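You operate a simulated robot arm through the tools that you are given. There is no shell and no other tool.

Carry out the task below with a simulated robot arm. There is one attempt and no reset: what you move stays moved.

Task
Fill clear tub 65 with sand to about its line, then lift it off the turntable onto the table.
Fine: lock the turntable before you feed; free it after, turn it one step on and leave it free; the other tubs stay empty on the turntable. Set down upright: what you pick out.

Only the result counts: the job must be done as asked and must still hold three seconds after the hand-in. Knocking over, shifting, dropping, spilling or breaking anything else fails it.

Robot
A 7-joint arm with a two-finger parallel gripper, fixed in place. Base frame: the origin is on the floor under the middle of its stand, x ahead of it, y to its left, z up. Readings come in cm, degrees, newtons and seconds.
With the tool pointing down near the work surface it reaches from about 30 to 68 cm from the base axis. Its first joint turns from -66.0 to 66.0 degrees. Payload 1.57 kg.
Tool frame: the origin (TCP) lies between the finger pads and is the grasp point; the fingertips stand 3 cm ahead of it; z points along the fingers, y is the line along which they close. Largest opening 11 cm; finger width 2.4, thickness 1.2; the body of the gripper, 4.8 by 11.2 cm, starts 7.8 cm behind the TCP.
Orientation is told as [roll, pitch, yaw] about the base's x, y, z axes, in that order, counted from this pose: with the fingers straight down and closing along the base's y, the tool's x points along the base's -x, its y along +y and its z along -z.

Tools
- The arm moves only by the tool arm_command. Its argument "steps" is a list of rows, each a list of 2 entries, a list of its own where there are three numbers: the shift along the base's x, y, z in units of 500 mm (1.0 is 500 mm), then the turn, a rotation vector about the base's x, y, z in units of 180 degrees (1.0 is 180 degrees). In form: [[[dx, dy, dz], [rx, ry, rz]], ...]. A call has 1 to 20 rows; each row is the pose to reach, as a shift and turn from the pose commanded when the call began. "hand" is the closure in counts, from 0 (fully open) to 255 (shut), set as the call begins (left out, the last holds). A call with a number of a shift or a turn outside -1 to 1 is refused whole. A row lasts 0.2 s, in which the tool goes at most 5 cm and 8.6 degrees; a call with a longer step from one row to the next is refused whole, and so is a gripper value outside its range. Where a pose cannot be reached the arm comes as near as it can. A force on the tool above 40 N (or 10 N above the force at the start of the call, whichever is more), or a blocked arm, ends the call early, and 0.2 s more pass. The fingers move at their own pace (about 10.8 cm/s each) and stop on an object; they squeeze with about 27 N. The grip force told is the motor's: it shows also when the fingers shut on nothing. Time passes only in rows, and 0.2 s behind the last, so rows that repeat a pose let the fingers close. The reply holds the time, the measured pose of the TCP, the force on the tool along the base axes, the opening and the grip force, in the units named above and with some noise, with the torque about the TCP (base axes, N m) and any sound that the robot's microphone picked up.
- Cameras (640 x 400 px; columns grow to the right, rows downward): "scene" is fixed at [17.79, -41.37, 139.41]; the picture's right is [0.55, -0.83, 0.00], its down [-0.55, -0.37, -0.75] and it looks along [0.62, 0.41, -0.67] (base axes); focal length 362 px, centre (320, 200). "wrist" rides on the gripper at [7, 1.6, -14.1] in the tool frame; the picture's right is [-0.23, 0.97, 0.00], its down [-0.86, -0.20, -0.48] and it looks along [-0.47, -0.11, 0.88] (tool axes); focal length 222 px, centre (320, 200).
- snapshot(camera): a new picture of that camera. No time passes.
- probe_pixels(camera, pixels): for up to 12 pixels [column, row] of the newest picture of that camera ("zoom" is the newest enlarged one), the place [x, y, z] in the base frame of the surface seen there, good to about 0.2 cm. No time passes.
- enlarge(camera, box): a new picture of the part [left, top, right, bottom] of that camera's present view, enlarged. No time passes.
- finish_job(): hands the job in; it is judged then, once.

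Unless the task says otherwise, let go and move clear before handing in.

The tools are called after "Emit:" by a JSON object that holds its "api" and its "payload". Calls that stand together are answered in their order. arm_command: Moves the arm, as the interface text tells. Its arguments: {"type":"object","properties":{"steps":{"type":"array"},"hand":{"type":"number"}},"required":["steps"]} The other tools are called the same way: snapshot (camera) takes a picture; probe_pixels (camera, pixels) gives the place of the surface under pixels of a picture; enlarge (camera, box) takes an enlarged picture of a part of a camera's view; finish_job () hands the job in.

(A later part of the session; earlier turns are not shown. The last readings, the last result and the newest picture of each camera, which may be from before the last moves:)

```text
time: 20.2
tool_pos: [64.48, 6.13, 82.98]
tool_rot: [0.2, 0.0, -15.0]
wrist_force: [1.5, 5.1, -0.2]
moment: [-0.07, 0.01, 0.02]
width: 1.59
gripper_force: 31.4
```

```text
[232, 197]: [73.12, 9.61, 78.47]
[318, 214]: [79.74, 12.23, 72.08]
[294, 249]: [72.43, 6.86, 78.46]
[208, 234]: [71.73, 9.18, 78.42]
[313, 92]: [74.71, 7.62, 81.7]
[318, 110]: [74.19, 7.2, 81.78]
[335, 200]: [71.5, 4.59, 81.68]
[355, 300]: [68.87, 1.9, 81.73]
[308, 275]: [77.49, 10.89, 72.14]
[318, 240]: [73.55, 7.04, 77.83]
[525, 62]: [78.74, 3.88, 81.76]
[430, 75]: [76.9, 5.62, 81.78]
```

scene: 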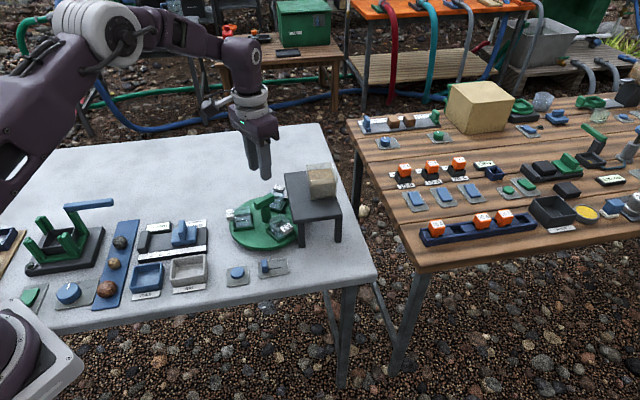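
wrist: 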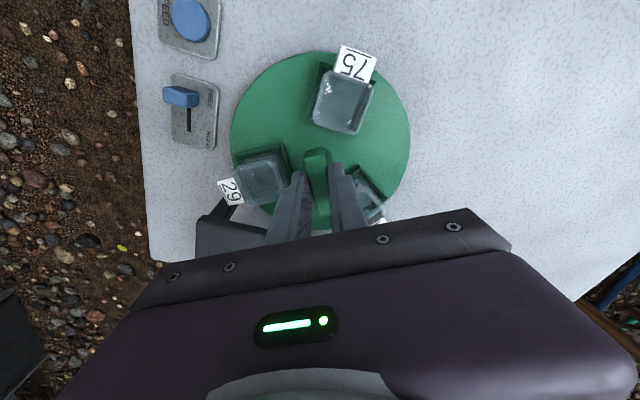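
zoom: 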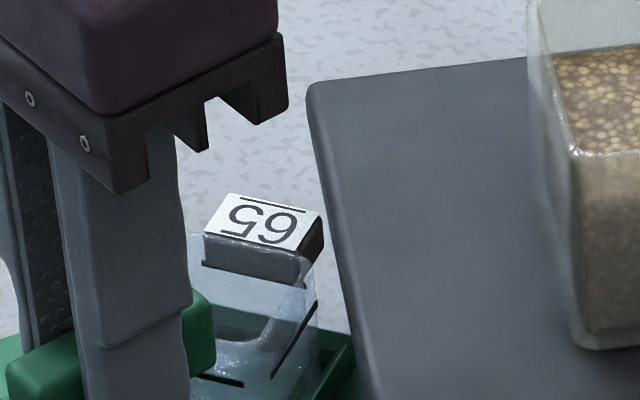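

The label's outer corner reaches 9.4 cm from the centre and the stand legs start at about 10 cm, so turning is clear. I'll turn the bar clockwise a little first and read forces and sounds.

Emit:
{"api": "arm_command", "payload": {"steps": [[[0, 0, 0], [0, 0, -0.025]], [[0, 0, 0], [0, 0, -0.05]], [[0, 0, 0], [0, 0, -0.05]]]}}

Emit:
{"api": "enlarge", "payload": {"camera": "scene", "box": [215, 165, 335, 260]}}

```text
time: 21.0
tool_pos: [64.59, 6.16, 82.84]
tool_rot: [0.1, -0.1, -24.2]
wrist_force: [5.2, 6.9, 1.6]
moment: [0.34, 0.59, 0.03]
width: 1.58
gripper_force: 31.2
```

```text
4.21 times, centred on (275, 212) of scene
```

zoom: 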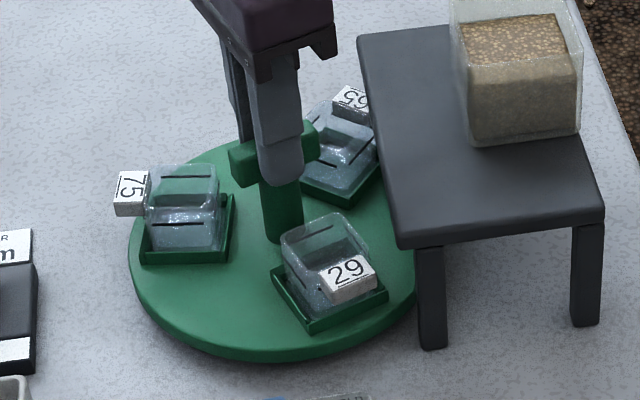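

The turntable turns freely with the bar and no tub shifted. I'll continue clockwise another 51°, nudging 1 mm toward the true axis.

Emit:
{"api": "arm_command", "payload": {"steps": [[[0.001, 0.001, 0], [0, 0, -0.02]], [[0.002, 0.002, 0], [0, 0, -0.05]], [[0.002, 0.002, 0], [0, 0, -0.08]], [[0.002, 0.002, 0], [0, 0, -0.11]], [[0.002, 0.002, 0], [0, 0, -0.14]], [[0.002, 0.002, 0], [0, 0, -0.16]], [[0.002, 0.002, 0], [0, 0, -0.16]]]}}

Emit:
{"api": "enlarge", "payload": {"camera": "scene", "box": [215, 165, 335, 260]}}

Emit:
{"api": "snapshot", "payload": {"camera": "wrist"}}

```text
time: 22.6
tool_pos: [64.57, 6.29, 82.96]
tool_rot: [0.1, 0.0, -52.9]
wrist_force: [-2.6, 8.7, 6.7]
moment: [0.47, 0.44, -0.03]
width: 1.58
gripper_force: 31.1
```

```text
4.21 times, centred on (275, 212) of scene
```

zoom: 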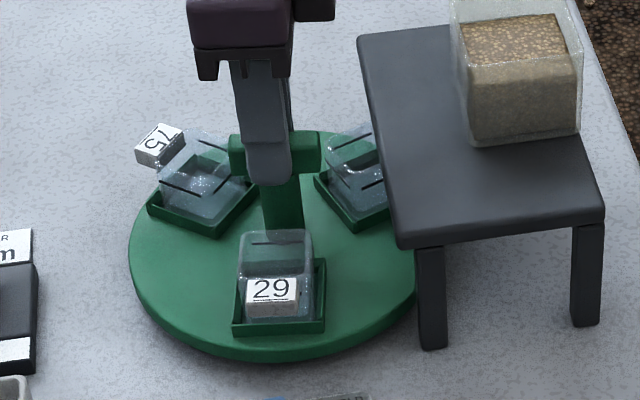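

```text
taken
```

wrist: 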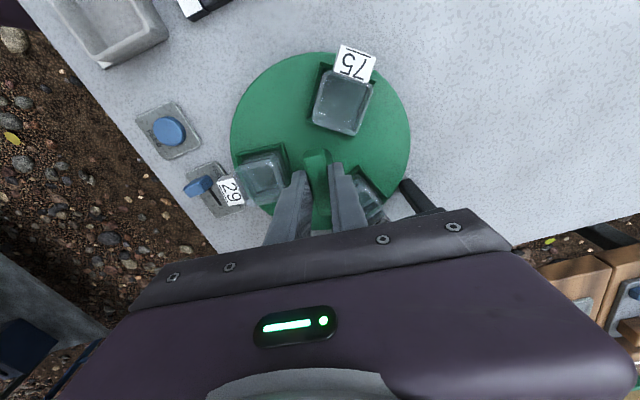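

Tub 65 is entering under the stand and clears the leg. I'll turn the remaining 22° to put it at −45°, squarely at the stand.

Emit:
{"api": "arm_command", "payload": {"steps": [[[0, 0.001, 0], [0, 0, -0.02]], [[-0.001, 0.002, 0], [0, 0, -0.05]], [[-0.001, 0.002, 0], [0, 0, -0.08]], [[-0.001, 0.002, 0], [0, 0, -0.11]], [[-0.001, 0.002, 0], [0, 0, -0.1228]], [[-0.001, 0.002, 0], [0, 0, -0.1228]]]}}

Emit:
{"api": "enlarge", "payload": {"camera": "scene", "box": [215, 165, 335, 260]}}

Emit:
{"api": "snapshot", "payload": {"camera": "wrist"}}

```text
time: 24.0
tool_pos: [64.62, 6.31, 82.97]
tool_rot: [0.1, -0.2, -74.9]
wrist_force: [12.9, 4.4, -3.3]
moment: [-0.59, -0.25, 0.03]
width: 1.58
gripper_force: 31.3
```

```text
4.21 times, centred on (275, 212) of scene
```

zoom: 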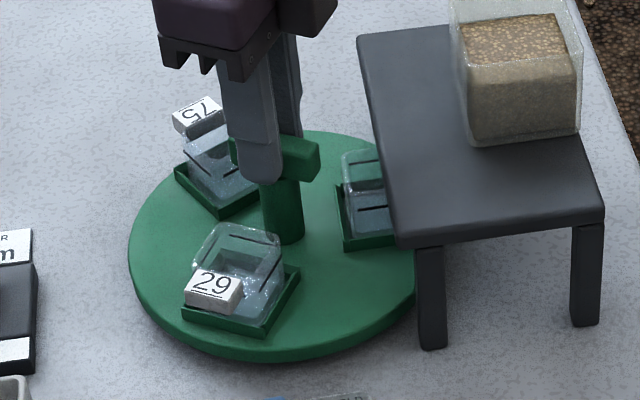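

```text
taken
```

wrist: 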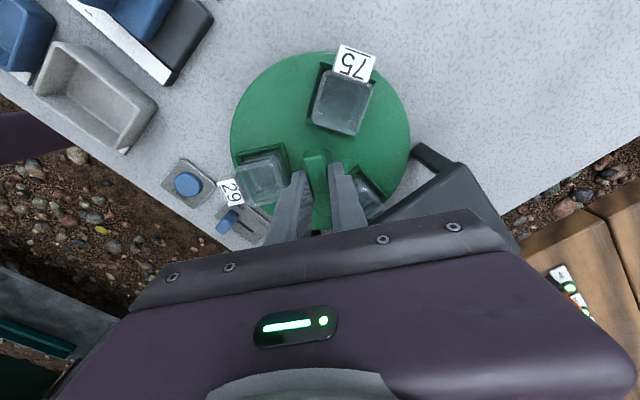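

Tub 65's tray is now at the stand, and its edges look parallel to the stand edge. I'll verify the angle by probing tray edges and labels.

Emit:
{"api": "probe_pixels", "payload": {"camera": "wrist", "pixels": [[353, 63], [342, 50], [374, 62], [231, 193], [222, 184], [240, 203], [341, 110], [262, 180], [250, 140], [235, 150], [287, 148], [318, 66]]}}

Emit:
{"api": "probe_pixels", "payload": {"camera": "zoom", "pixels": [[337, 187], [348, 247], [392, 242], [340, 215], [342, 160], [375, 150], [370, 245], [186, 318], [262, 330], [297, 270], [178, 178], [218, 212]]}}

```text
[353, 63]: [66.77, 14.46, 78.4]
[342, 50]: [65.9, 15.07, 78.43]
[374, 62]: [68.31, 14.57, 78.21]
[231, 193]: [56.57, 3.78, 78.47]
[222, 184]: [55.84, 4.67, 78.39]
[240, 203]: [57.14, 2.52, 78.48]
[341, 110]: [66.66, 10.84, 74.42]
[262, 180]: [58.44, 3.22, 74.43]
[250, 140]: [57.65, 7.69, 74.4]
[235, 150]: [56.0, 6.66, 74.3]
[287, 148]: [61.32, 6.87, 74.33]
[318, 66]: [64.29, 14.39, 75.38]
```

```text
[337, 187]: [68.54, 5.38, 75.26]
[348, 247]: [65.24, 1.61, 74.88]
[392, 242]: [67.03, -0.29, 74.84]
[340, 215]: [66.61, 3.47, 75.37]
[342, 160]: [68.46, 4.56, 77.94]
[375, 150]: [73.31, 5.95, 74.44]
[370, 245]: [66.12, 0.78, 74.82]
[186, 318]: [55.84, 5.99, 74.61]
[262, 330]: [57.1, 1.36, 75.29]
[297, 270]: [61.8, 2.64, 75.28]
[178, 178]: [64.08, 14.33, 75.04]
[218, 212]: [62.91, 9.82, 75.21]
```

Tray 65's inner edge runs from (68.5, 5.4) to (65.2, 1.6), matching −45° exactly. I'll release the bar and rise straight up.

Emit:
{"api": "arm_command", "payload": {"steps": [[[0, 0, 0], [0, 0, 0]], [[0, 0, 0], [0, 0, 0]]], "hand": 172}}

Emit:
{"api": "arm_command", "payload": {"steps": [[[0, 0, 0.04], [0, 0, 0]], [[0, 0, 0.1], [0, 0, 0]], [[0, 0, 0.16], [0, 0, 0]], [[0, 0, 0.2], [0, 0, 0]], [[0, 0, 0.2], [0, 0, 0]]]}}

Emit:
{"api": "snapshot", "payload": {"camera": "wrist"}}

Emit:
{"api": "enlarge", "payload": {"camera": "scene", "box": [215, 165, 335, 260]}}

```text
time: 24.6
tool_pos: [64.46, 6.14, 82.87]
tool_rot: [0.0, -0.1, -74.9]
wrist_force: [-0.1, 0.1, -1.2]
moment: [-0.02, 0.02, -0.01]
width: 3.54
gripper_force: 0.1
```

```text
time: 25.8
tool_pos: [64.53, 6.21, 92.88]
tool_rot: [0.0, -0.1, -74.9]
wrist_force: [0.0, -0.5, 0.7]
moment: [0.0, 0.02, 0.02]
width: 3.61
gripper_force: 0.1
```

```text
taken
```

wrist: 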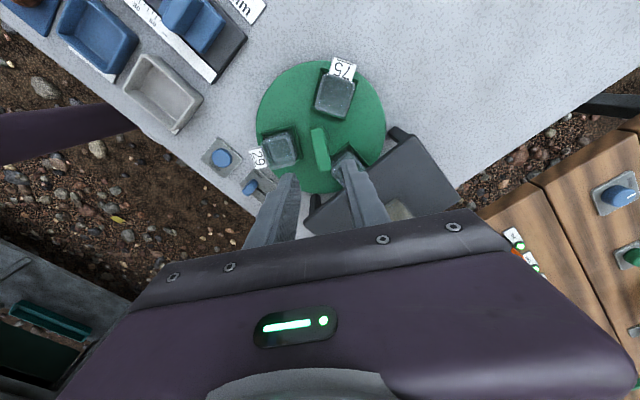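

```text
4.21 times, centred on (275, 212) of scene
```

zoom: 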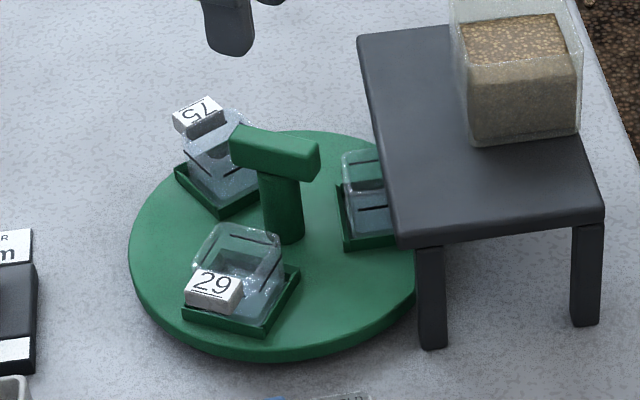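

The hand is clear and the turntable held its angle. I'll move to above the slider knob at (53.2, −2.95) with yaw 45.

Emit:
{"api": "arm_command", "payload": {"steps": [[[-0.01, -0.01, 0], [0, 0, 0.0444]], [[-0.025, -0.02, 0], [0, 0, 0.0888]], [[-0.04, -0.03, 0], [0, 0, 0.1333]], [[-0.06, -0.045, 0], [0, 0, 0.1777]], [[-0.08, -0.06, 0], [0, 0, 0.2222]], [[-0.1, -0.08, 0], [0, 0, 0.2666]], [[-0.12, -0.1, 0], [0, 0, 0.3111]], [[-0.14, -0.12, 0], [0, 0, 0.3555]], [[-0.16, -0.14, 0], [0, 0, 0.4]], [[-0.18, -0.15, 0], [0, 0, 0.4444]], [[-0.2, -0.16, -0.02], [0, 0, 0.4888]], [[-0.21, -0.17, -0.04], [0, 0, 0.5333]], [[-0.22, -0.175, -0.06], [0, 0, 0.5777]], [[-0.226, -0.18, -0.08], [0, 0, 0.6222]], [[-0.226, -0.183, -0.1], [0, 0, 0.666]], [[-0.226, -0.183, -0.1], [0, 0, 0.666]]]}}

Emit:
{"api": "snapshot", "payload": {"camera": "wrist"}}

Emit:
{"api": "enlarge", "payload": {"camera": "wrist", "box": [240, 90, 400, 230]}}

```text
time: 29.2
tool_pos: [53.13, -2.9, 87.89]
tool_rot: [0.0, -0.1, 45.1]
wrist_force: [0.7, -0.4, 0.3]
moment: [0.01, -0.03, 0.0]
width: 3.58
gripper_force: 0.1
```

```text
taken
```

wrist: 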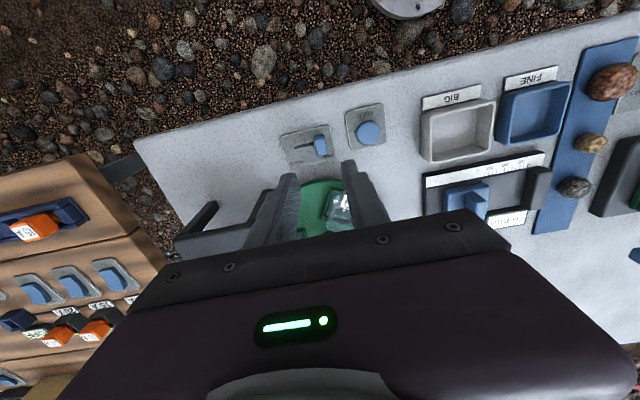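

```text
2.86 times, centred on (320, 160) of wrist
```

zoom: 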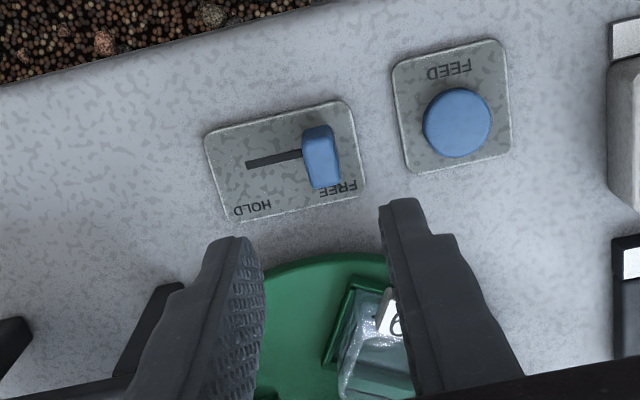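

The knob is at zoom (321,157), clearly at the FREE end. I'll probe its top to confirm where to descend.

Emit:
{"api": "probe_pixels", "payload": {"camera": "zoom", "pixels": [[308, 137], [328, 132], [320, 150], [323, 165], [316, 182], [334, 178], [456, 122], [430, 125], [484, 118], [456, 94], [456, 150], [470, 70]]}}

```text
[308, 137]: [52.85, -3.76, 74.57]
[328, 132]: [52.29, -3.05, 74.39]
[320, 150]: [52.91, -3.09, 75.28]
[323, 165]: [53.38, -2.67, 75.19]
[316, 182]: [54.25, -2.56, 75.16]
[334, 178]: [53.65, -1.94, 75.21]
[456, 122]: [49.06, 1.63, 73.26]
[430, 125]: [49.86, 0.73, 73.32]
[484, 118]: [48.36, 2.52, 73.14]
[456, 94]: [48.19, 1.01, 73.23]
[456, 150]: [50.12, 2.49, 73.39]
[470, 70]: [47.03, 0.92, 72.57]
```

The knob centre is about (53.25, −2.8), right under the tool. I'll descend, then close on it.

Emit:
{"api": "arm_command", "payload": {"steps": [[[0.001, 0.001, -0.06], [0, 0, 0]], [[0.002, 0.002, -0.12], [0, 0, 0]], [[0.002, 0.002, -0.17], [0, 0, 0]], [[0.002, 0.002, -0.205], [0, 0, 0]], [[0.002, 0.002, -0.23], [0, 0, 0]], [[0.002, 0.002, -0.23], [0, 0, 0]]]}}

Emit:
{"api": "enlarge", "payload": {"camera": "wrist", "box": [240, 90, 400, 230]}}

Emit:
{"api": "enlarge", "payload": {"camera": "scene", "box": [225, 210, 315, 290]}}

```text
time: 30.6
tool_pos: [53.41, -2.9, 76.28]
tool_rot: [0.1, -0.1, 45.1]
wrist_force: [0.4, 0.0, 0.7]
moment: [0.01, 0.0, -0.01]
width: 3.58
gripper_force: 0.1
```

```text
2.86 times, centred on (320, 160) of wrist
```

zoom: 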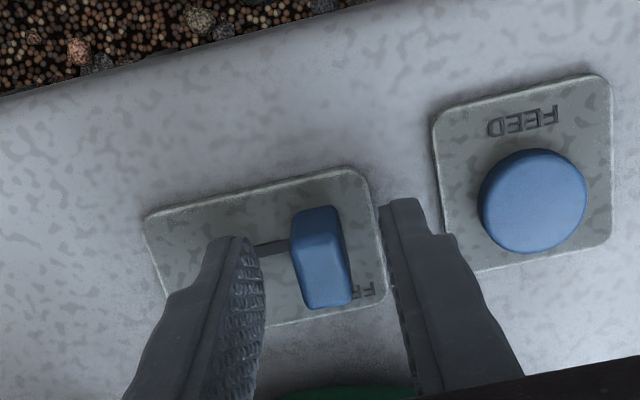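

```text
5.00 times, centred on (270, 250) of scene
```

zoom: 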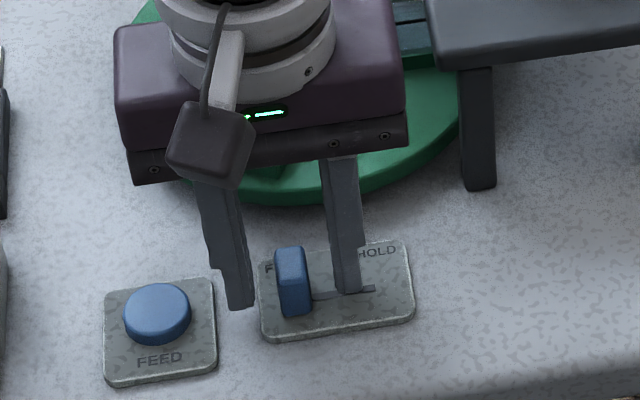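

The knob stands between the fingers. I'll close on it with no shift.

Emit:
{"api": "arm_command", "payload": {"steps": [[[0, 0, 0], [0, 0, 0]], [[0, 0, 0], [0, 0, 0]], [[0, 0, 0], [0, 0, 0]]], "hand": 255}}

```text
time: 31.4
tool_pos: [53.24, -2.85, 76.33]
tool_rot: [0.1, 0.0, 45.0]
wrist_force: [1.4, 0.9, -4.7]
moment: [0.03, -0.09, 0.02]
width: 1.33
gripper_force: 29.6
```

Gripped at 1.33 cm. I'll slide it 3.45 cm along (0.707, −0.707) to HOLD.

Emit:
{"api": "arm_command", "payload": {"steps": [[[0.008, -0.008, 0], [0, 0, 0]], [[0.016, -0.016, 0], [0, 0, 0]], [[0.024, -0.024, 0], [0, 0, 0]], [[0.032, -0.032, 0], [0, 0, 0]], [[0.04, -0.04, 0], [0, 0, 0]], [[0.049, -0.049, 0], [0, 0, 0]], [[0.049, -0.049, 0], [0, 0, 0]]]}}

Emit:
{"api": "enlarge", "payload": {"camera": "wrist", "box": [240, 90, 400, 230]}}

```text
time: 33.0
tool_pos: [55.83, -5.32, 76.4]
tool_rot: [0.0, -0.2, 45.0]
wrist_force: [0.9, -0.2, 4.0]
moment: [-0.01, -0.05, 0.02]
width: 1.31
gripper_force: 29.6
```

```text
2.86 times, centred on (320, 160) of wrist
```

zoom: 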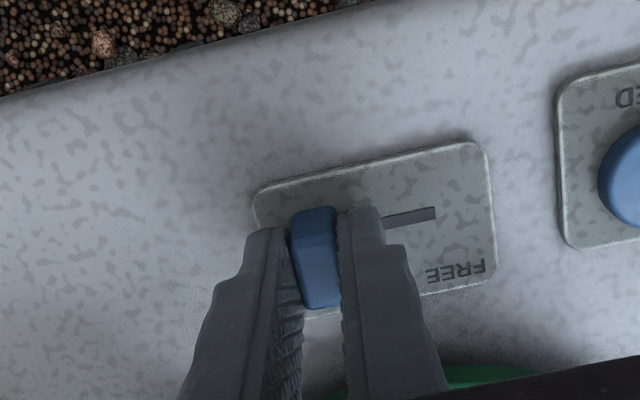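

The knob is back at the HOLD end. I'll open without shifting, then lift straight up.

Emit:
{"api": "arm_command", "payload": {"steps": [[[0, 0, 0], [0, 0, 0]], [[0, 0, 0], [0, 0, 0]]], "hand": 172}}

Emit:
{"api": "arm_command", "payload": {"steps": [[[0, 0, 0.04], [0, 0, 0]], [[0, 0, 0.1], [0, 0, 0]], [[0, 0, 0.16], [0, 0, 0]], [[0, 0, 0.2], [0, 0, 0]], [[0, 0, 0.2], [0, 0, 0]]]}}

Emit:
{"api": "snapshot", "payload": {"camera": "wrist"}}

Emit:
{"api": "enlarge", "payload": {"camera": "scene", "box": [215, 170, 335, 290]}}

```text
time: 33.6
tool_pos: [55.8, -5.28, 76.38]
tool_rot: [0.0, -0.1, 44.8]
wrist_force: [-0.7, 0.0, 0.6]
moment: [0.02, -0.01, 0.02]
width: 3.55
gripper_force: 0.0
```

```text
time: 34.8
tool_pos: [55.72, -5.38, 86.39]
tool_rot: [0.0, -0.1, 44.9]
wrist_force: [0.8, -0.6, 0.2]
moment: [0.0, 0.0, 0.01]
width: 3.58
gripper_force: 0.0
```

```text
taken
```

wrist: 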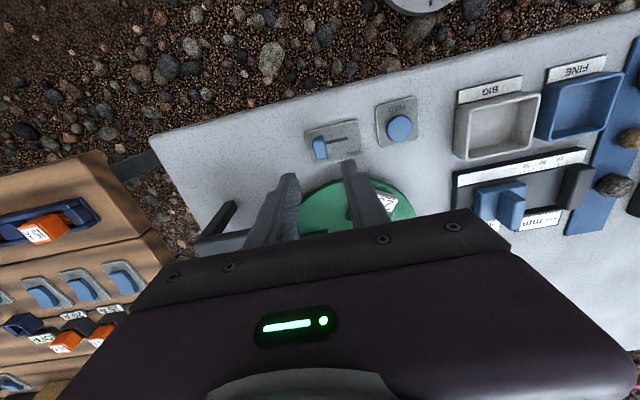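

```text
3.33 times, centred on (275, 230) of scene
```

zoom: 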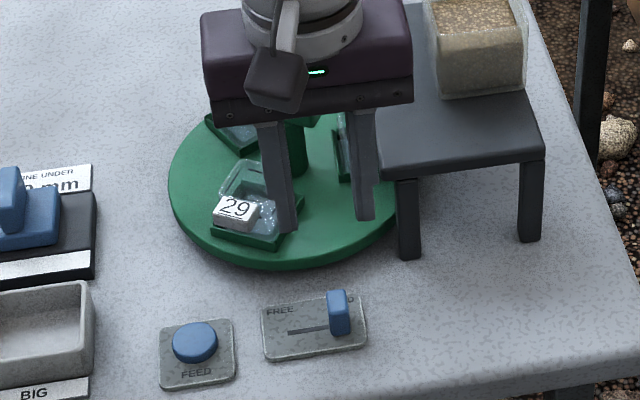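

The slider reads HOLD and the turntable is unmoved. I'll close the fingers and move above the FEED button at (49.05, 1.7).

Emit:
{"api": "arm_command", "payload": {"steps": [[[-0.03, 0.035, 0], [0, 0, 0]], [[-0.07, 0.075, -0.02], [0, 0, 0]], [[-0.11, 0.115, -0.05], [0, 0, 0]], [[-0.1334, 0.1416, -0.09], [0, 0, 0]], [[-0.1334, 0.1416, -0.13], [0, 0, 0]], [[-0.1334, 0.1416, -0.13], [0, 0, 0]]], "hand": 255}}

Emit:
{"api": "snapshot", "payload": {"camera": "scene"}}

Emit:
{"api": "enlarge", "payload": {"camera": "wrist", "box": [240, 90, 400, 230]}}

Emit:
{"api": "enlarge", "payload": {"camera": "scene", "box": [285, 190, 325, 230]}}

```text
time: 36.2
tool_pos: [49.17, 1.75, 79.78]
tool_rot: [0.0, -0.2, 44.9]
wrist_force: [-0.8, -0.2, 0.6]
moment: [-0.03, -0.03, 0.02]
width: 0.02
gripper_force: 21.4
```

```text
taken
```

scene: 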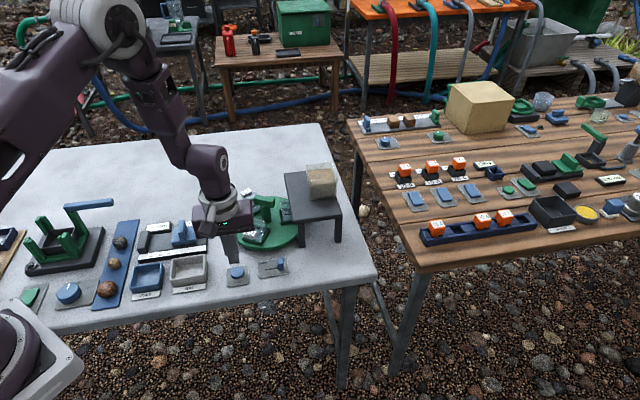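

```text
2.86 times, centred on (320, 160) of wrist
```

zoom: 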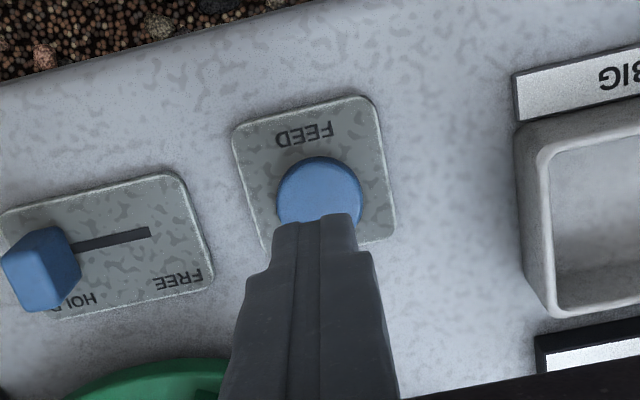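

```text
10.00 times, centred on (305, 210) of scene
```

zoom: 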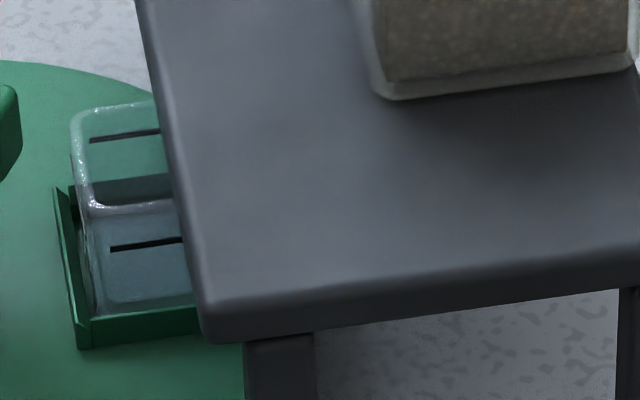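

The fingertips are over the button and I have a clear baseline view of tub 65 with its line at zoom (145,243). I'll lower to just above the button.

Emit:
{"api": "arm_command", "payload": {"steps": [[[-0.002, 0, -0.03], [0, 0, 0]], [[-0.002, 0, -0.062], [0, 0, 0]], [[-0.002, 0, -0.062], [0, 0, 0]]]}}

Emit:
{"api": "enlarge", "payload": {"camera": "wrist", "box": [240, 90, 400, 230]}}

```text
time: 37.0
tool_pos: [49.14, 1.76, 76.69]
tool_rot: [-0.1, -0.2, 44.8]
wrist_force: [-0.1, 0.1, 0.9]
moment: [0.01, 0.02, 0.02]
width: 0.0
gripper_force: 21.2
```

```text
2.86 times, centred on (320, 160) of wrist
```

zoom: 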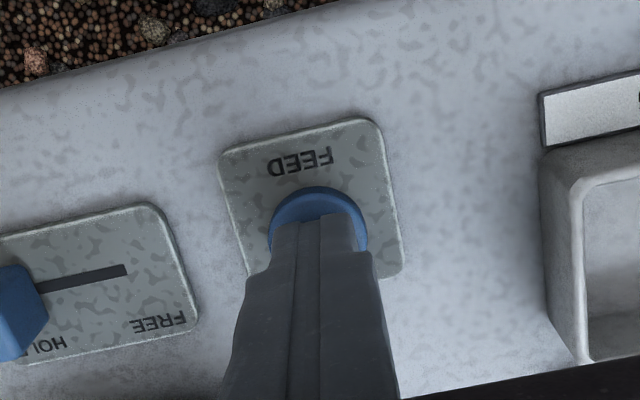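

The tip is 3 mm above the button top, centred on it. I'll give one brief press of 0.3 cm past contact and come back up in the same call.

Emit:
{"api": "arm_command", "payload": {"steps": [[[0, 0, -0.013], [0, 0, 0]], [[0, 0, 0.004], [0, 0, 0]]]}}

Emit:
{"api": "enlarge", "payload": {"camera": "scene", "box": [285, 190, 325, 230]}}

Emit:
{"api": "enlarge", "payload": {"camera": "scene", "box": [215, 165, 345, 290]}}

```text
time: 37.6
tool_pos: [49.14, 1.77, 77.06]
tool_rot: [0.0, -0.1, 44.9]
wrist_force: [-0.8, 0.1, 0.6]
moment: [0.0, 0.01, 0.0]
width: 0.01
gripper_force: 21.6
heard: click
```

```text
10.00 times, centred on (305, 210) of scene
```

zoom: 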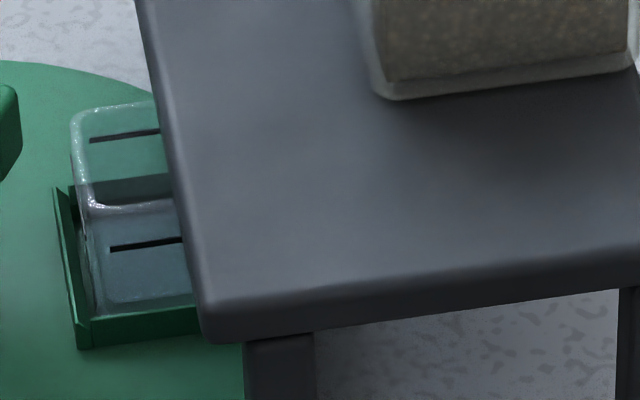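

```text
3.20 times, centred on (280, 228) of scene
```

zoom: 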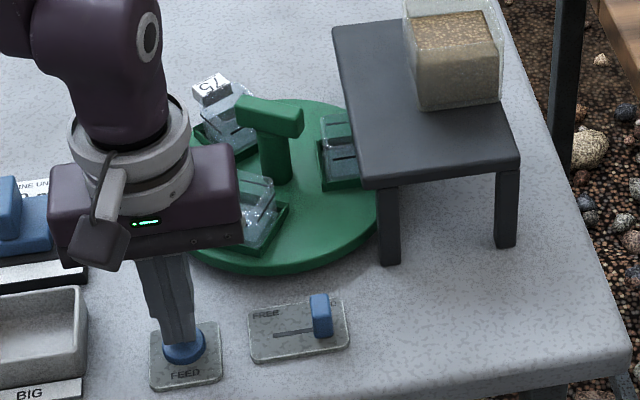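

A click was heard but no sand is visible in tub 65 yet. I'll let half a second pass and look again before any further press.

Emit:
{"api": "arm_command", "payload": {"steps": [[[0, 0, 0], [0, 0, 0]], [[0, 0, 0], [0, 0, 0]]]}}

Emit:
{"api": "enlarge", "payload": {"camera": "scene", "box": [285, 190, 325, 230]}}

Emit:
{"api": "enlarge", "payload": {"camera": "scene", "box": [300, 155, 350, 205]}}

```text
time: 38.2
tool_pos: [49.12, 1.81, 76.81]
tool_rot: [0.0, -0.1, 44.9]
wrist_force: [-0.1, -0.5, -0.3]
moment: [0.0, 0.02, 0.01]
width: 0.03
gripper_force: 21.6
```

```text
10.00 times, centred on (305, 210) of scene
```

zoom: 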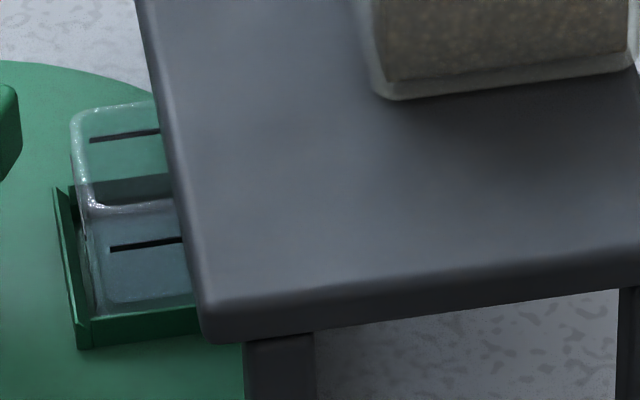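

```text
8.00 times, centred on (325, 180) of scene
```

zoom: 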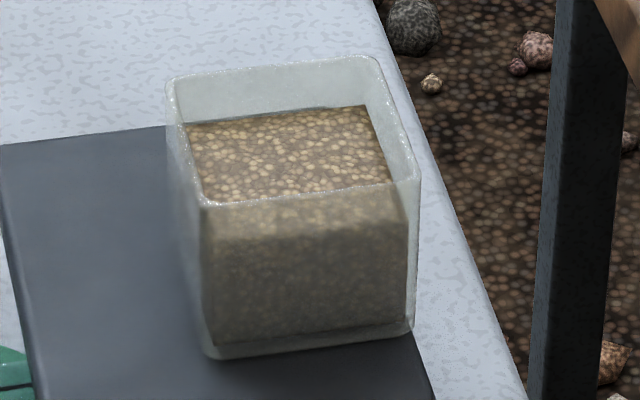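

Nothing visible has changed, so the feed probably runs only while the button is held. I'll hold it about 0.6 s and check.

Emit:
{"api": "arm_command", "payload": {"steps": [[[0, 0, -0.014], [0, 0, 0]], [[0, 0, -0.016], [0, 0, 0]], [[0, 0, -0.016], [0, 0, 0]], [[0, 0, 0], [0, 0, 0]]]}}

Emit:
{"api": "enlarge", "payload": {"camera": "scene", "box": [285, 190, 325, 230]}}

Emit:
{"api": "enlarge", "payload": {"camera": "scene", "box": [300, 155, 350, 205]}}

```text
time: 39.2
tool_pos: [49.14, 1.91, 76.93]
tool_rot: [0.0, 0.0, 45.0]
wrist_force: [0.1, -0.7, -0.9]
moment: [-0.01, -0.03, -0.01]
width: 0.0
gripper_force: 21.2
heard: click
```

```text
10.00 times, centred on (305, 210) of scene
```

zoom: 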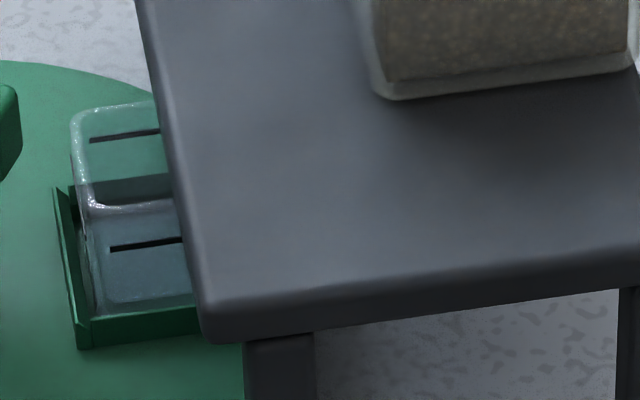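

```text
8.00 times, centred on (325, 180) of scene
```

zoom: 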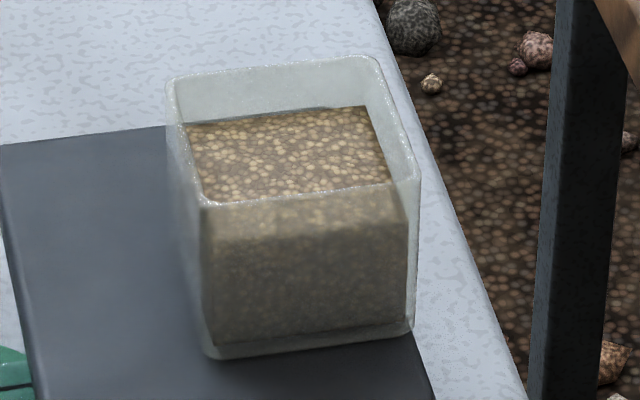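

Still no change in the tub or hopper level. I'll wait a further second in case there is a delay, and look at the whole area.

Emit:
{"api": "arm_command", "payload": {"steps": [[[0, 0, 0], [0, 0, 0]], [[0, 0, 0], [0, 0, 0]], [[0, 0, 0], [0, 0, 0]], [[0, 0, 0], [0, 0, 0]], [[0, 0, 0], [0, 0, 0]]]}}

Emit:
{"api": "enlarge", "payload": {"camera": "scene", "box": [285, 190, 325, 230]}}

Emit:
{"api": "snapshot", "payload": {"camera": "wrist"}}

```text
time: 40.4
tool_pos: [49.0, 1.84, 76.82]
tool_rot: [0.0, 0.0, 44.9]
wrist_force: [-0.3, 0.3, 0.6]
moment: [-0.01, 0.04, 0.0]
width: 0.0
gripper_force: 21.1
```

```text
10.00 times, centred on (305, 210) of scene
```

zoom: 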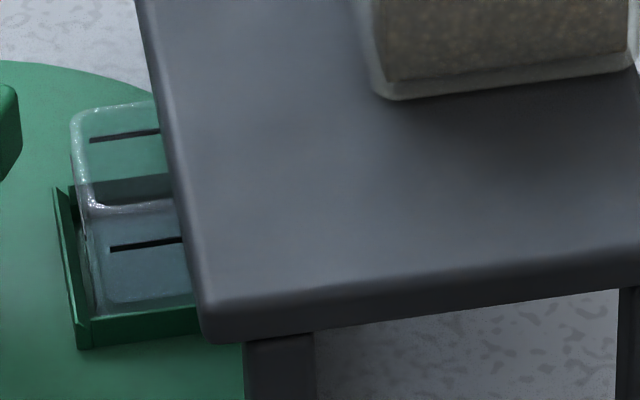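

```text
taken
```

wrist: 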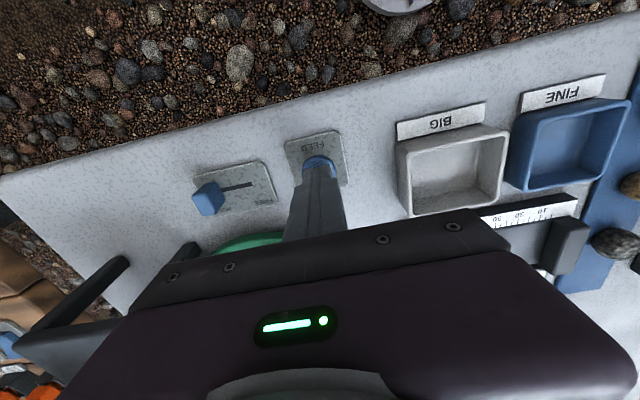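

No sand has appeared. I'll press and stay pressed at the end of the call, so I can look while the button is down.

Emit:
{"api": "arm_command", "payload": {"steps": [[[0, 0, -0.012], [0, 0, 0]], [[0, 0, -0.018], [0, 0, 0]], [[0, 0, -0.018], [0, 0, 0]]]}}

Emit:
{"api": "enlarge", "payload": {"camera": "scene", "box": [285, 190, 325, 230]}}

Emit:
{"api": "enlarge", "payload": {"camera": "scene", "box": [300, 155, 350, 205]}}

Emit:
{"api": "enlarge", "payload": {"camera": "wrist", "box": [180, 100, 420, 250]}}

```text
time: 41.2
tool_pos: [49.07, 1.81, 76.04]
tool_rot: [0.0, -0.1, 44.8]
wrist_force: [-0.4, -0.2, 3.2]
moment: [-0.01, 0.02, -0.02]
width: 0.0
gripper_force: 21.0
heard: click
```

```text
10.00 times, centred on (305, 210) of scene
```

zoom: 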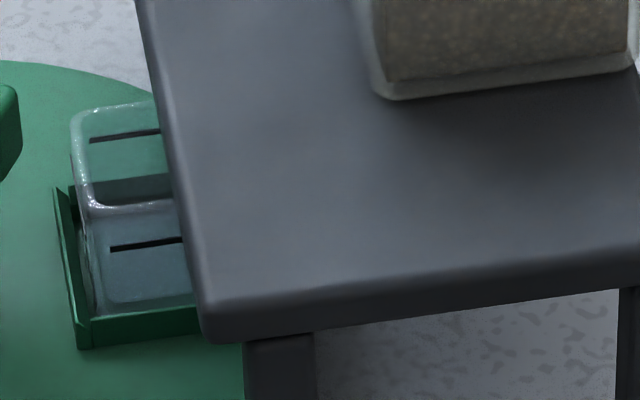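

```text
8.00 times, centred on (325, 180) of scene
```

zoom: 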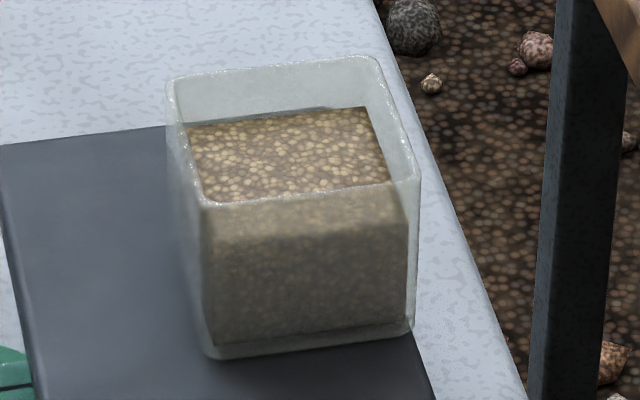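

```text
2.67 times, centred on (300, 175) of wrist
```

zoom: 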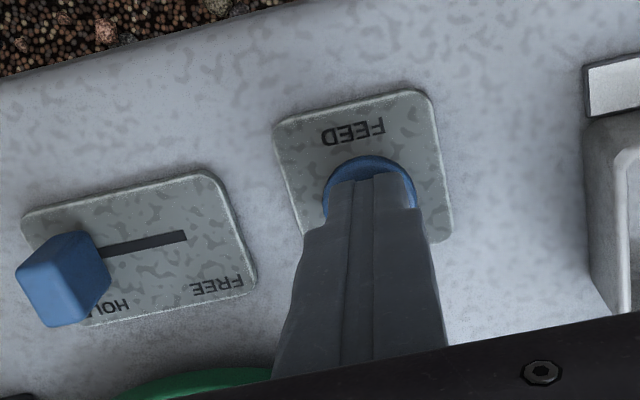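

The button is down (click heard, 3 N) and the hopper's sand surface may have dropped by about a pixel, so the feed could be slow. I'll keep holding 1 s more and look again.

Emit:
{"api": "arm_command", "payload": {"steps": [[[0, 0, 0], [0, 0, 0]], [[0, 0, 0], [0, 0, 0]], [[0, 0, 0], [0, 0, 0]], [[0, 0, 0], [0, 0, 0]]]}}

Emit:
{"api": "enlarge", "payload": {"camera": "scene", "box": [285, 190, 325, 230]}}

Emit:
{"api": "enlarge", "payload": {"camera": "scene", "box": [300, 155, 350, 205]}}

```text
time: 42.2
tool_pos: [49.06, 1.89, 75.98]
tool_rot: [0.1, 0.0, 44.9]
wrist_force: [-1.4, 0.3, 2.0]
moment: [-0.01, 0.03, 0.03]
width: 0.0
gripper_force: 21.1
```

```text
10.00 times, centred on (305, 210) of scene
```

zoom: 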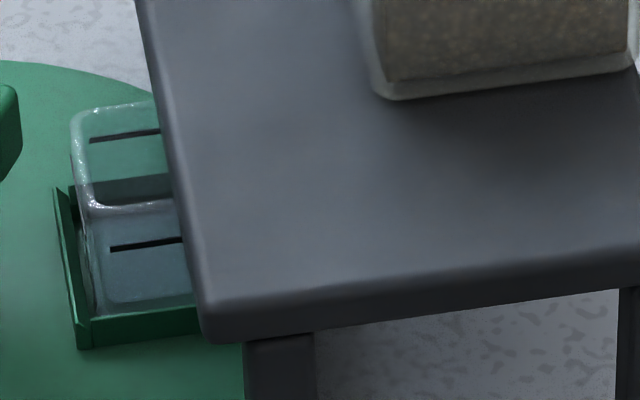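

```text
8.00 times, centred on (325, 180) of scene
```

zoom: 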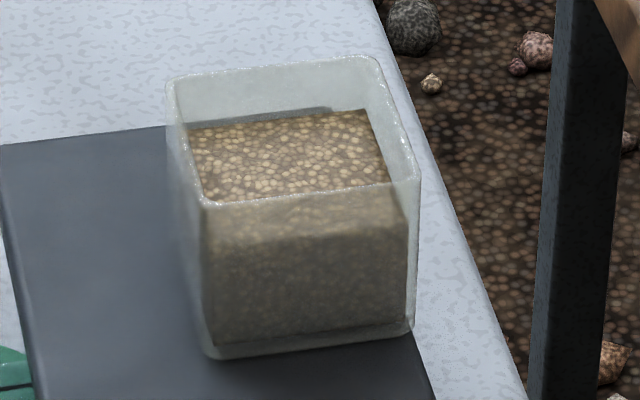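

The hopper level has now clearly dropped a bit (back edge of sand moved from row 105 to 110), yet nothing shows in the visible half of tub 65. I'll release the button and find where the sand goes.

Emit:
{"api": "arm_command", "payload": {"steps": [[[0, 0, 0.018], [0, 0, 0]], [[0, 0, 0.06], [0, 0, 0]], [[0, 0, 0.12], [0, 0, 0]]]}}

Emit:
{"api": "enlarge", "payload": {"camera": "scene", "box": [285, 190, 325, 230]}}

Emit:
{"api": "enlarge", "payload": {"camera": "scene", "box": [280, 200, 350, 260]}}

```text
time: 43.0
tool_pos: [49.2, 1.84, 82.0]
tool_rot: [-0.1, -0.1, 44.9]
wrist_force: [-0.1, 0.5, 0.4]
moment: [0.0, 0.0, 0.01]
width: 0.04
gripper_force: 21.5
```

```text
10.00 times, centred on (305, 210) of scene
```

zoom: 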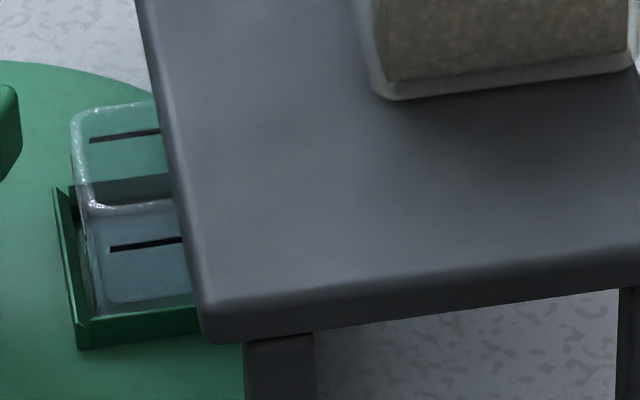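

```text
6.67 times, centred on (315, 230) of scene
```

zoom: 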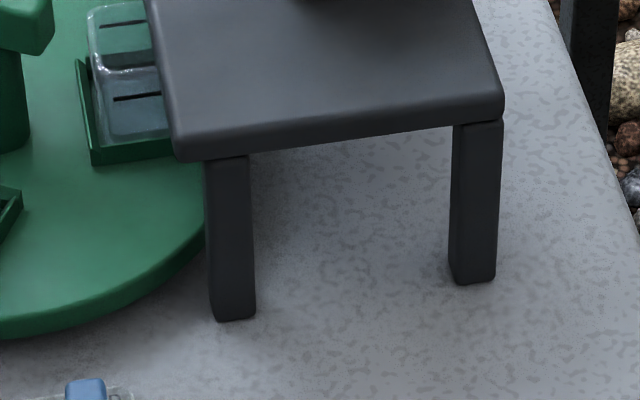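

No sand is on the table under the stand. I'll raise the hand, turn it to face the stand and tilt, so the wrist camera can look under the stand edge into tub 65.

Emit:
{"api": "arm_command", "payload": {"steps": [[[0.01, 0.01, 0.04], [0, 0, -0.045]], [[0.02, 0.02, 0.1], [0, 0, -0.09]], [[0.04, 0.03, 0.15], [0, 0, -0.135]], [[0.07, 0.05, 0.2], [0, 0, -0.18]], [[0.1, 0.07, 0.2], [0, 0, -0.225]], [[0.13, 0.09, 0.2], [0, 0, -0.27]], [[0.16, 0.11, 0.2], [0, 0, -0.315]], [[0.19, 0.12, 0.2], [0, 0, -0.36]], [[0.22, 0.13, 0.2], [0, 0, -0.405]], [[0.24, 0.14, 0.2], [0, 0, -0.45]], [[0.25, 0.142, 0.2], [0, 0, -0.495]], [[0.25, 0.142, 0.2], [0, 0, -0.5]]], "hand": 0}}

Emit:
{"api": "arm_command", "payload": {"steps": [[[0, 0, 0], [-0.03, -0.03, 0]], [[0, 0, 0], [-0.06, -0.06, 0]], [[0, 0, 0], [-0.09, -0.09, 0]], [[0, 0, 0], [-0.118, -0.118, 0]], [[0, 0, 0], [-0.118, -0.118, 0]]]}}

Emit:
{"api": "snapshot", "payload": {"camera": "wrist"}}

```text
time: 45.6
tool_pos: [61.6, 8.97, 92.1]
tool_rot: [0.2, -0.1, -45.2]
wrist_force: [0.5, 0.8, -0.3]
moment: [0.02, -0.01, -0.02]
width: 11.0
gripper_force: 0.1
```

```text
time: 46.8
tool_pos: [61.68, 8.79, 92.13]
tool_rot: [0.2, -30.2, -45.1]
wrist_force: [-0.3, -0.1, -0.8]
moment: [-0.01, 0.02, 0.02]
width: 11.0
gripper_force: 0.1
```

```text
taken
```

wrist: 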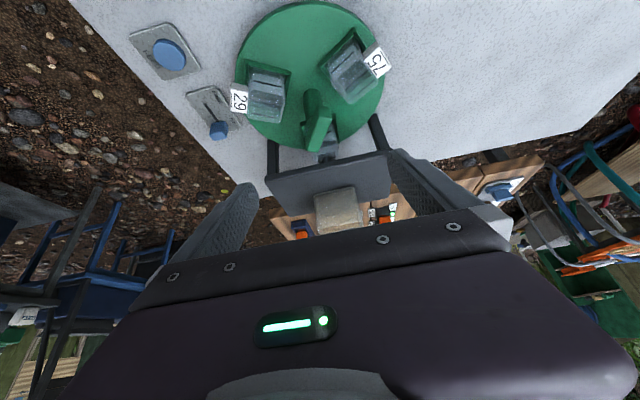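

The tilted view shows the stand and tub 65 partly behind the T-handle at (328,145). I'll enlarge it.

Emit:
{"api": "enlarge", "payload": {"camera": "wrist", "box": [260, 80, 400, 220]}}

Emit:
{"api": "enlarge", "payload": {"camera": "wrist", "box": [300, 110, 360, 170]}}

```text
2.86 times, centred on (330, 150) of wrist
```

zoom: 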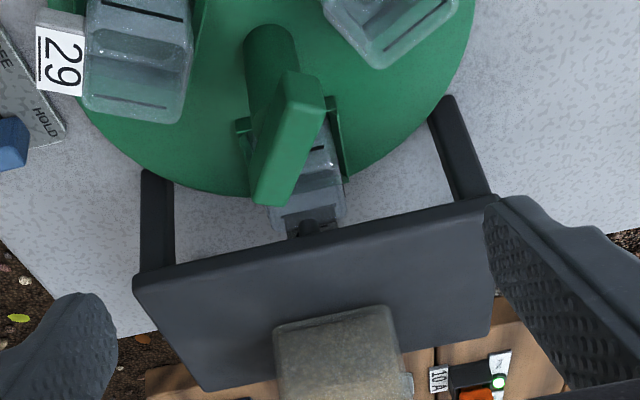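

```text
6.67 times, centred on (330, 140) of wrist
```

zoom: 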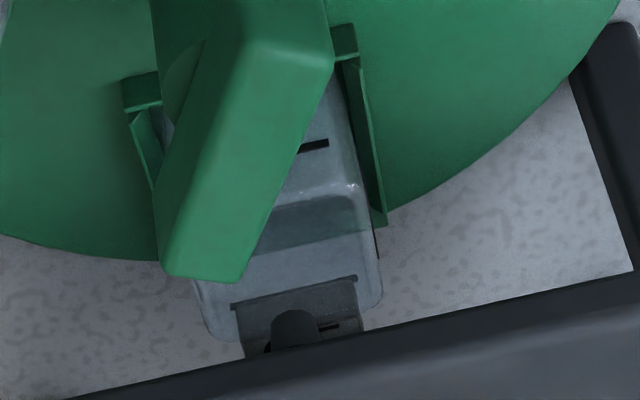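

There is a dark spout hanging under the stand at zoom (295,325), just over the outer part of tub 65. I'll probe the spout, tub walls and label to see exactly where the spout sits relative to the tub.

Emit:
{"api": "probe_pixels", "payload": {"camera": "zoom", "pixels": [[295, 318], [295, 335], [282, 330], [308, 330], [345, 300], [250, 310], [328, 145], [320, 195], [320, 230], [320, 270], [372, 290], [375, 190]]}}

Emit:
{"api": "enlarge", "payload": {"camera": "wrist", "box": [315, 145, 340, 170]}}

```text
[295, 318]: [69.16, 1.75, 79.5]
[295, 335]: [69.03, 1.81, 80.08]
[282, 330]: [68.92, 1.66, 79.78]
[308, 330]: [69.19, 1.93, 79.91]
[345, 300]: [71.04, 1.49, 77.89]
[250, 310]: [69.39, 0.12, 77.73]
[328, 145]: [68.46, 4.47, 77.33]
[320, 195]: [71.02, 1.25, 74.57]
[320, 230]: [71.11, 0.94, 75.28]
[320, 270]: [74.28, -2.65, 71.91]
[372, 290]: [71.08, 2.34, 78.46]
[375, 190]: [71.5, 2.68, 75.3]
```

```text
16.00 times, centred on (328, 158) of wrist
```

zoom: 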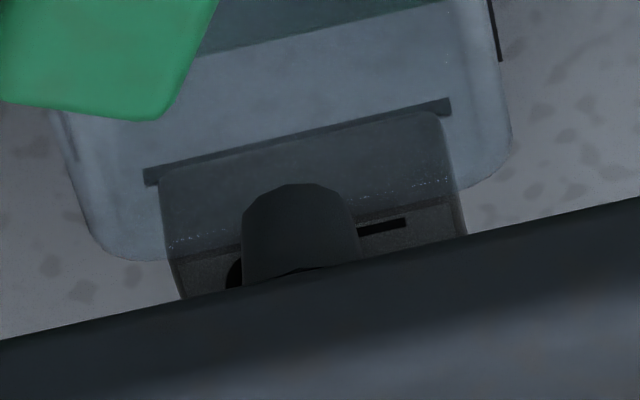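

The spout face is at (69.1, 1.8, 79.5), which is inside tub 65's opening (t-offset only 0.2 cm). But I see no sand in the tub, so I'll shift sideways to look past the T-handle into the tub floor.

Emit:
{"api": "arm_command", "payload": {"steps": [[[0.03, 0.03, 0], [0, 0, 0]], [[0.06, 0.06, 0], [0, 0, 0]], [[0.08, 0.08, 0], [0, 0, 0]], [[0.08, 0.08, 0], [0, 0, 0]]]}}

Emit:
{"api": "snapshot", "payload": {"camera": "wrist"}}

Emit:
{"api": "enlarge", "payload": {"camera": "wrist", "box": [270, 100, 350, 180]}}

Emit:
{"api": "enlarge", "payload": {"camera": "scene", "box": [300, 155, 350, 205]}}

```text
time: 47.8
tool_pos: [65.53, 12.95, 92.17]
tool_rot: [0.0, -30.1, -45.0]
wrist_force: [0.6, -0.6, 0.5]
moment: [0.01, 0.0, 0.01]
width: 11.01
gripper_force: 0.1
```

```text
taken
```

wrist: 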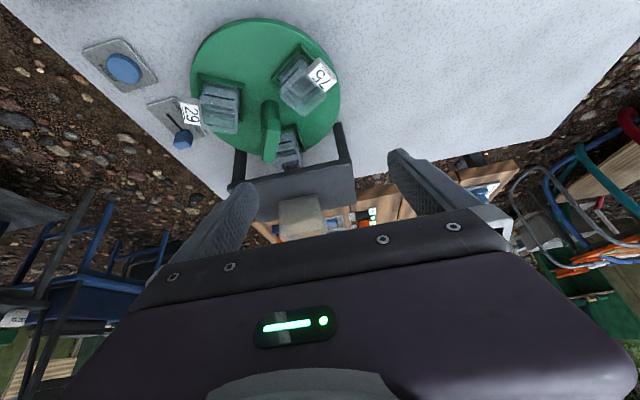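

```text
5.00 times, centred on (310, 140) of wrist
```

zoom: 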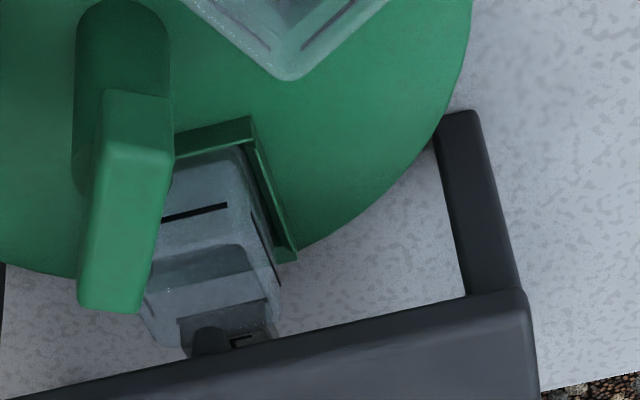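

```text
8.00 times, centred on (325, 180) of scene
```

zoom: 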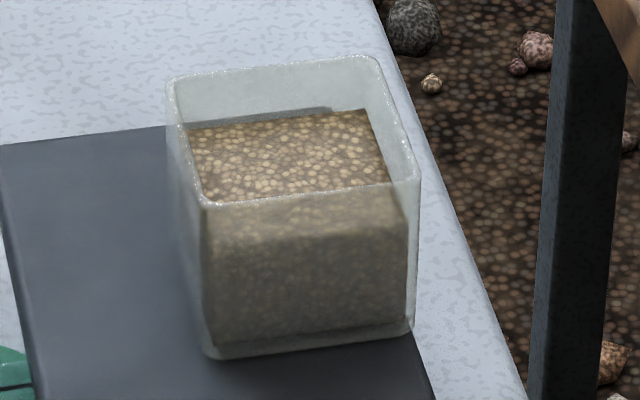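

I'll zoom in further on the tub itself and probe inside it.

Emit:
{"api": "enlarge", "payload": {"camera": "wrist", "box": [272, 125, 312, 175]}}

Emit:
{"api": "enlarge", "payload": {"camera": "wrist", "box": [280, 50, 350, 120]}}

```text
8.00 times, centred on (292, 150) of wrist
```

zoom: 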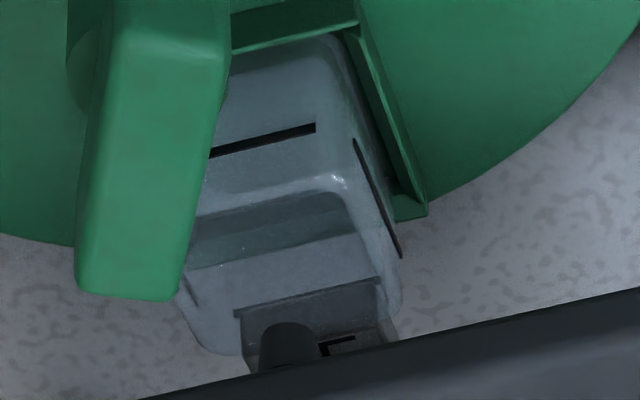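

```text
5.71 times, centred on (315, 85) of wrist
```

zoom: 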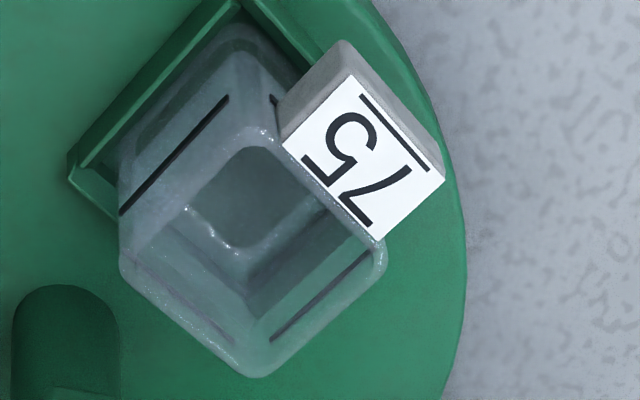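

Tub 65 still looks empty. I'll measure the hopper's present sand level against the 86.2 it had at the start.

Emit:
{"api": "enlarge", "payload": {"camera": "scene", "box": [300, 155, 350, 205]}}

Emit:
{"api": "probe_pixels", "payload": {"camera": "zoom", "pixels": [[290, 150], [230, 150], [340, 140], [260, 180], [360, 170], [300, 130], [300, 190], [220, 185], [170, 85], [375, 62], [205, 200], [415, 175]]}}

```text
8.00 times, centred on (325, 180) of scene
```

zoom: 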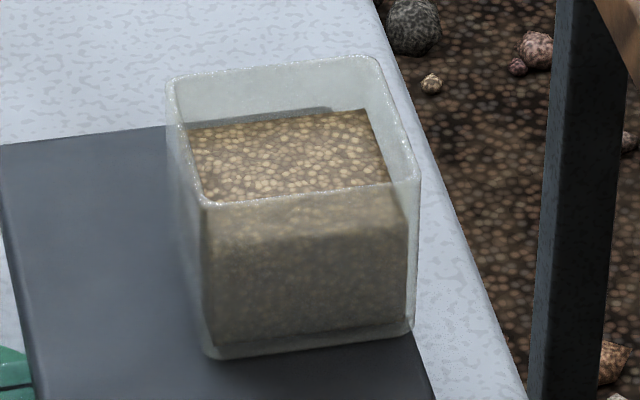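

```text
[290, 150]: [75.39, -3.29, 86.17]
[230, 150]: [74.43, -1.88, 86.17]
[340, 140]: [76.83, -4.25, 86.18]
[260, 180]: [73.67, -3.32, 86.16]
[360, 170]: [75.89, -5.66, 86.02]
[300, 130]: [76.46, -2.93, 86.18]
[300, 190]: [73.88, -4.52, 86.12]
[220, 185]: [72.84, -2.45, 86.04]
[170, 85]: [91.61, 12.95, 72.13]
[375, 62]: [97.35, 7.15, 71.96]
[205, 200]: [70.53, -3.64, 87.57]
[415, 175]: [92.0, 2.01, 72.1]
```

The level is about 86.15 versus 86.2 before, so only a little has been fed (maybe 1–2 cm³). I'll probe the inside of tub 65 from the wrist view to see whether a thin layer lies there.

Emit:
{"api": "enlarge", "payload": {"camera": "wrist", "box": [277, 130, 307, 170]}}

Emit:
{"api": "probe_pixels", "payload": {"camera": "zoom", "pixels": [[300, 180], [330, 200], [280, 230], [320, 235], [360, 225], [280, 255], [320, 265], [360, 260], [260, 280], [320, 290], [370, 285], [240, 250]]}}

```text
10.00 times, centred on (292, 150) of wrist
```

zoom: 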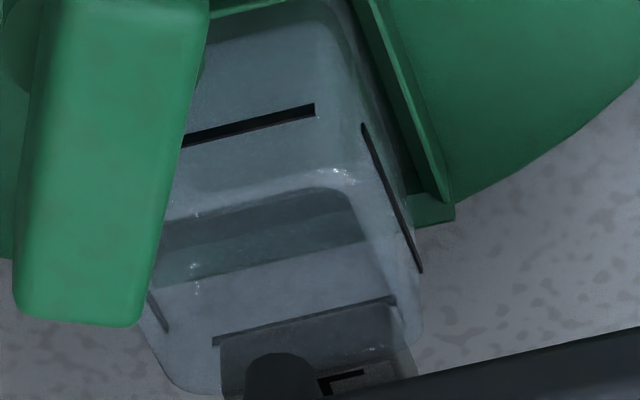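

```text
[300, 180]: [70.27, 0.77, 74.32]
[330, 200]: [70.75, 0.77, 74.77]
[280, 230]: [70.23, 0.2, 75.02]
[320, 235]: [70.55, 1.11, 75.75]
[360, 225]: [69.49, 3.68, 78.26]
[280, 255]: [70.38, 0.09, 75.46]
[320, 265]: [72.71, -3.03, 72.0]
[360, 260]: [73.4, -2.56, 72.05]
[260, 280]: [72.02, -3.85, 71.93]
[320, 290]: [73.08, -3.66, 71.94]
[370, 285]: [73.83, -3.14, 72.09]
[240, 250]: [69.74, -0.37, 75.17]
```

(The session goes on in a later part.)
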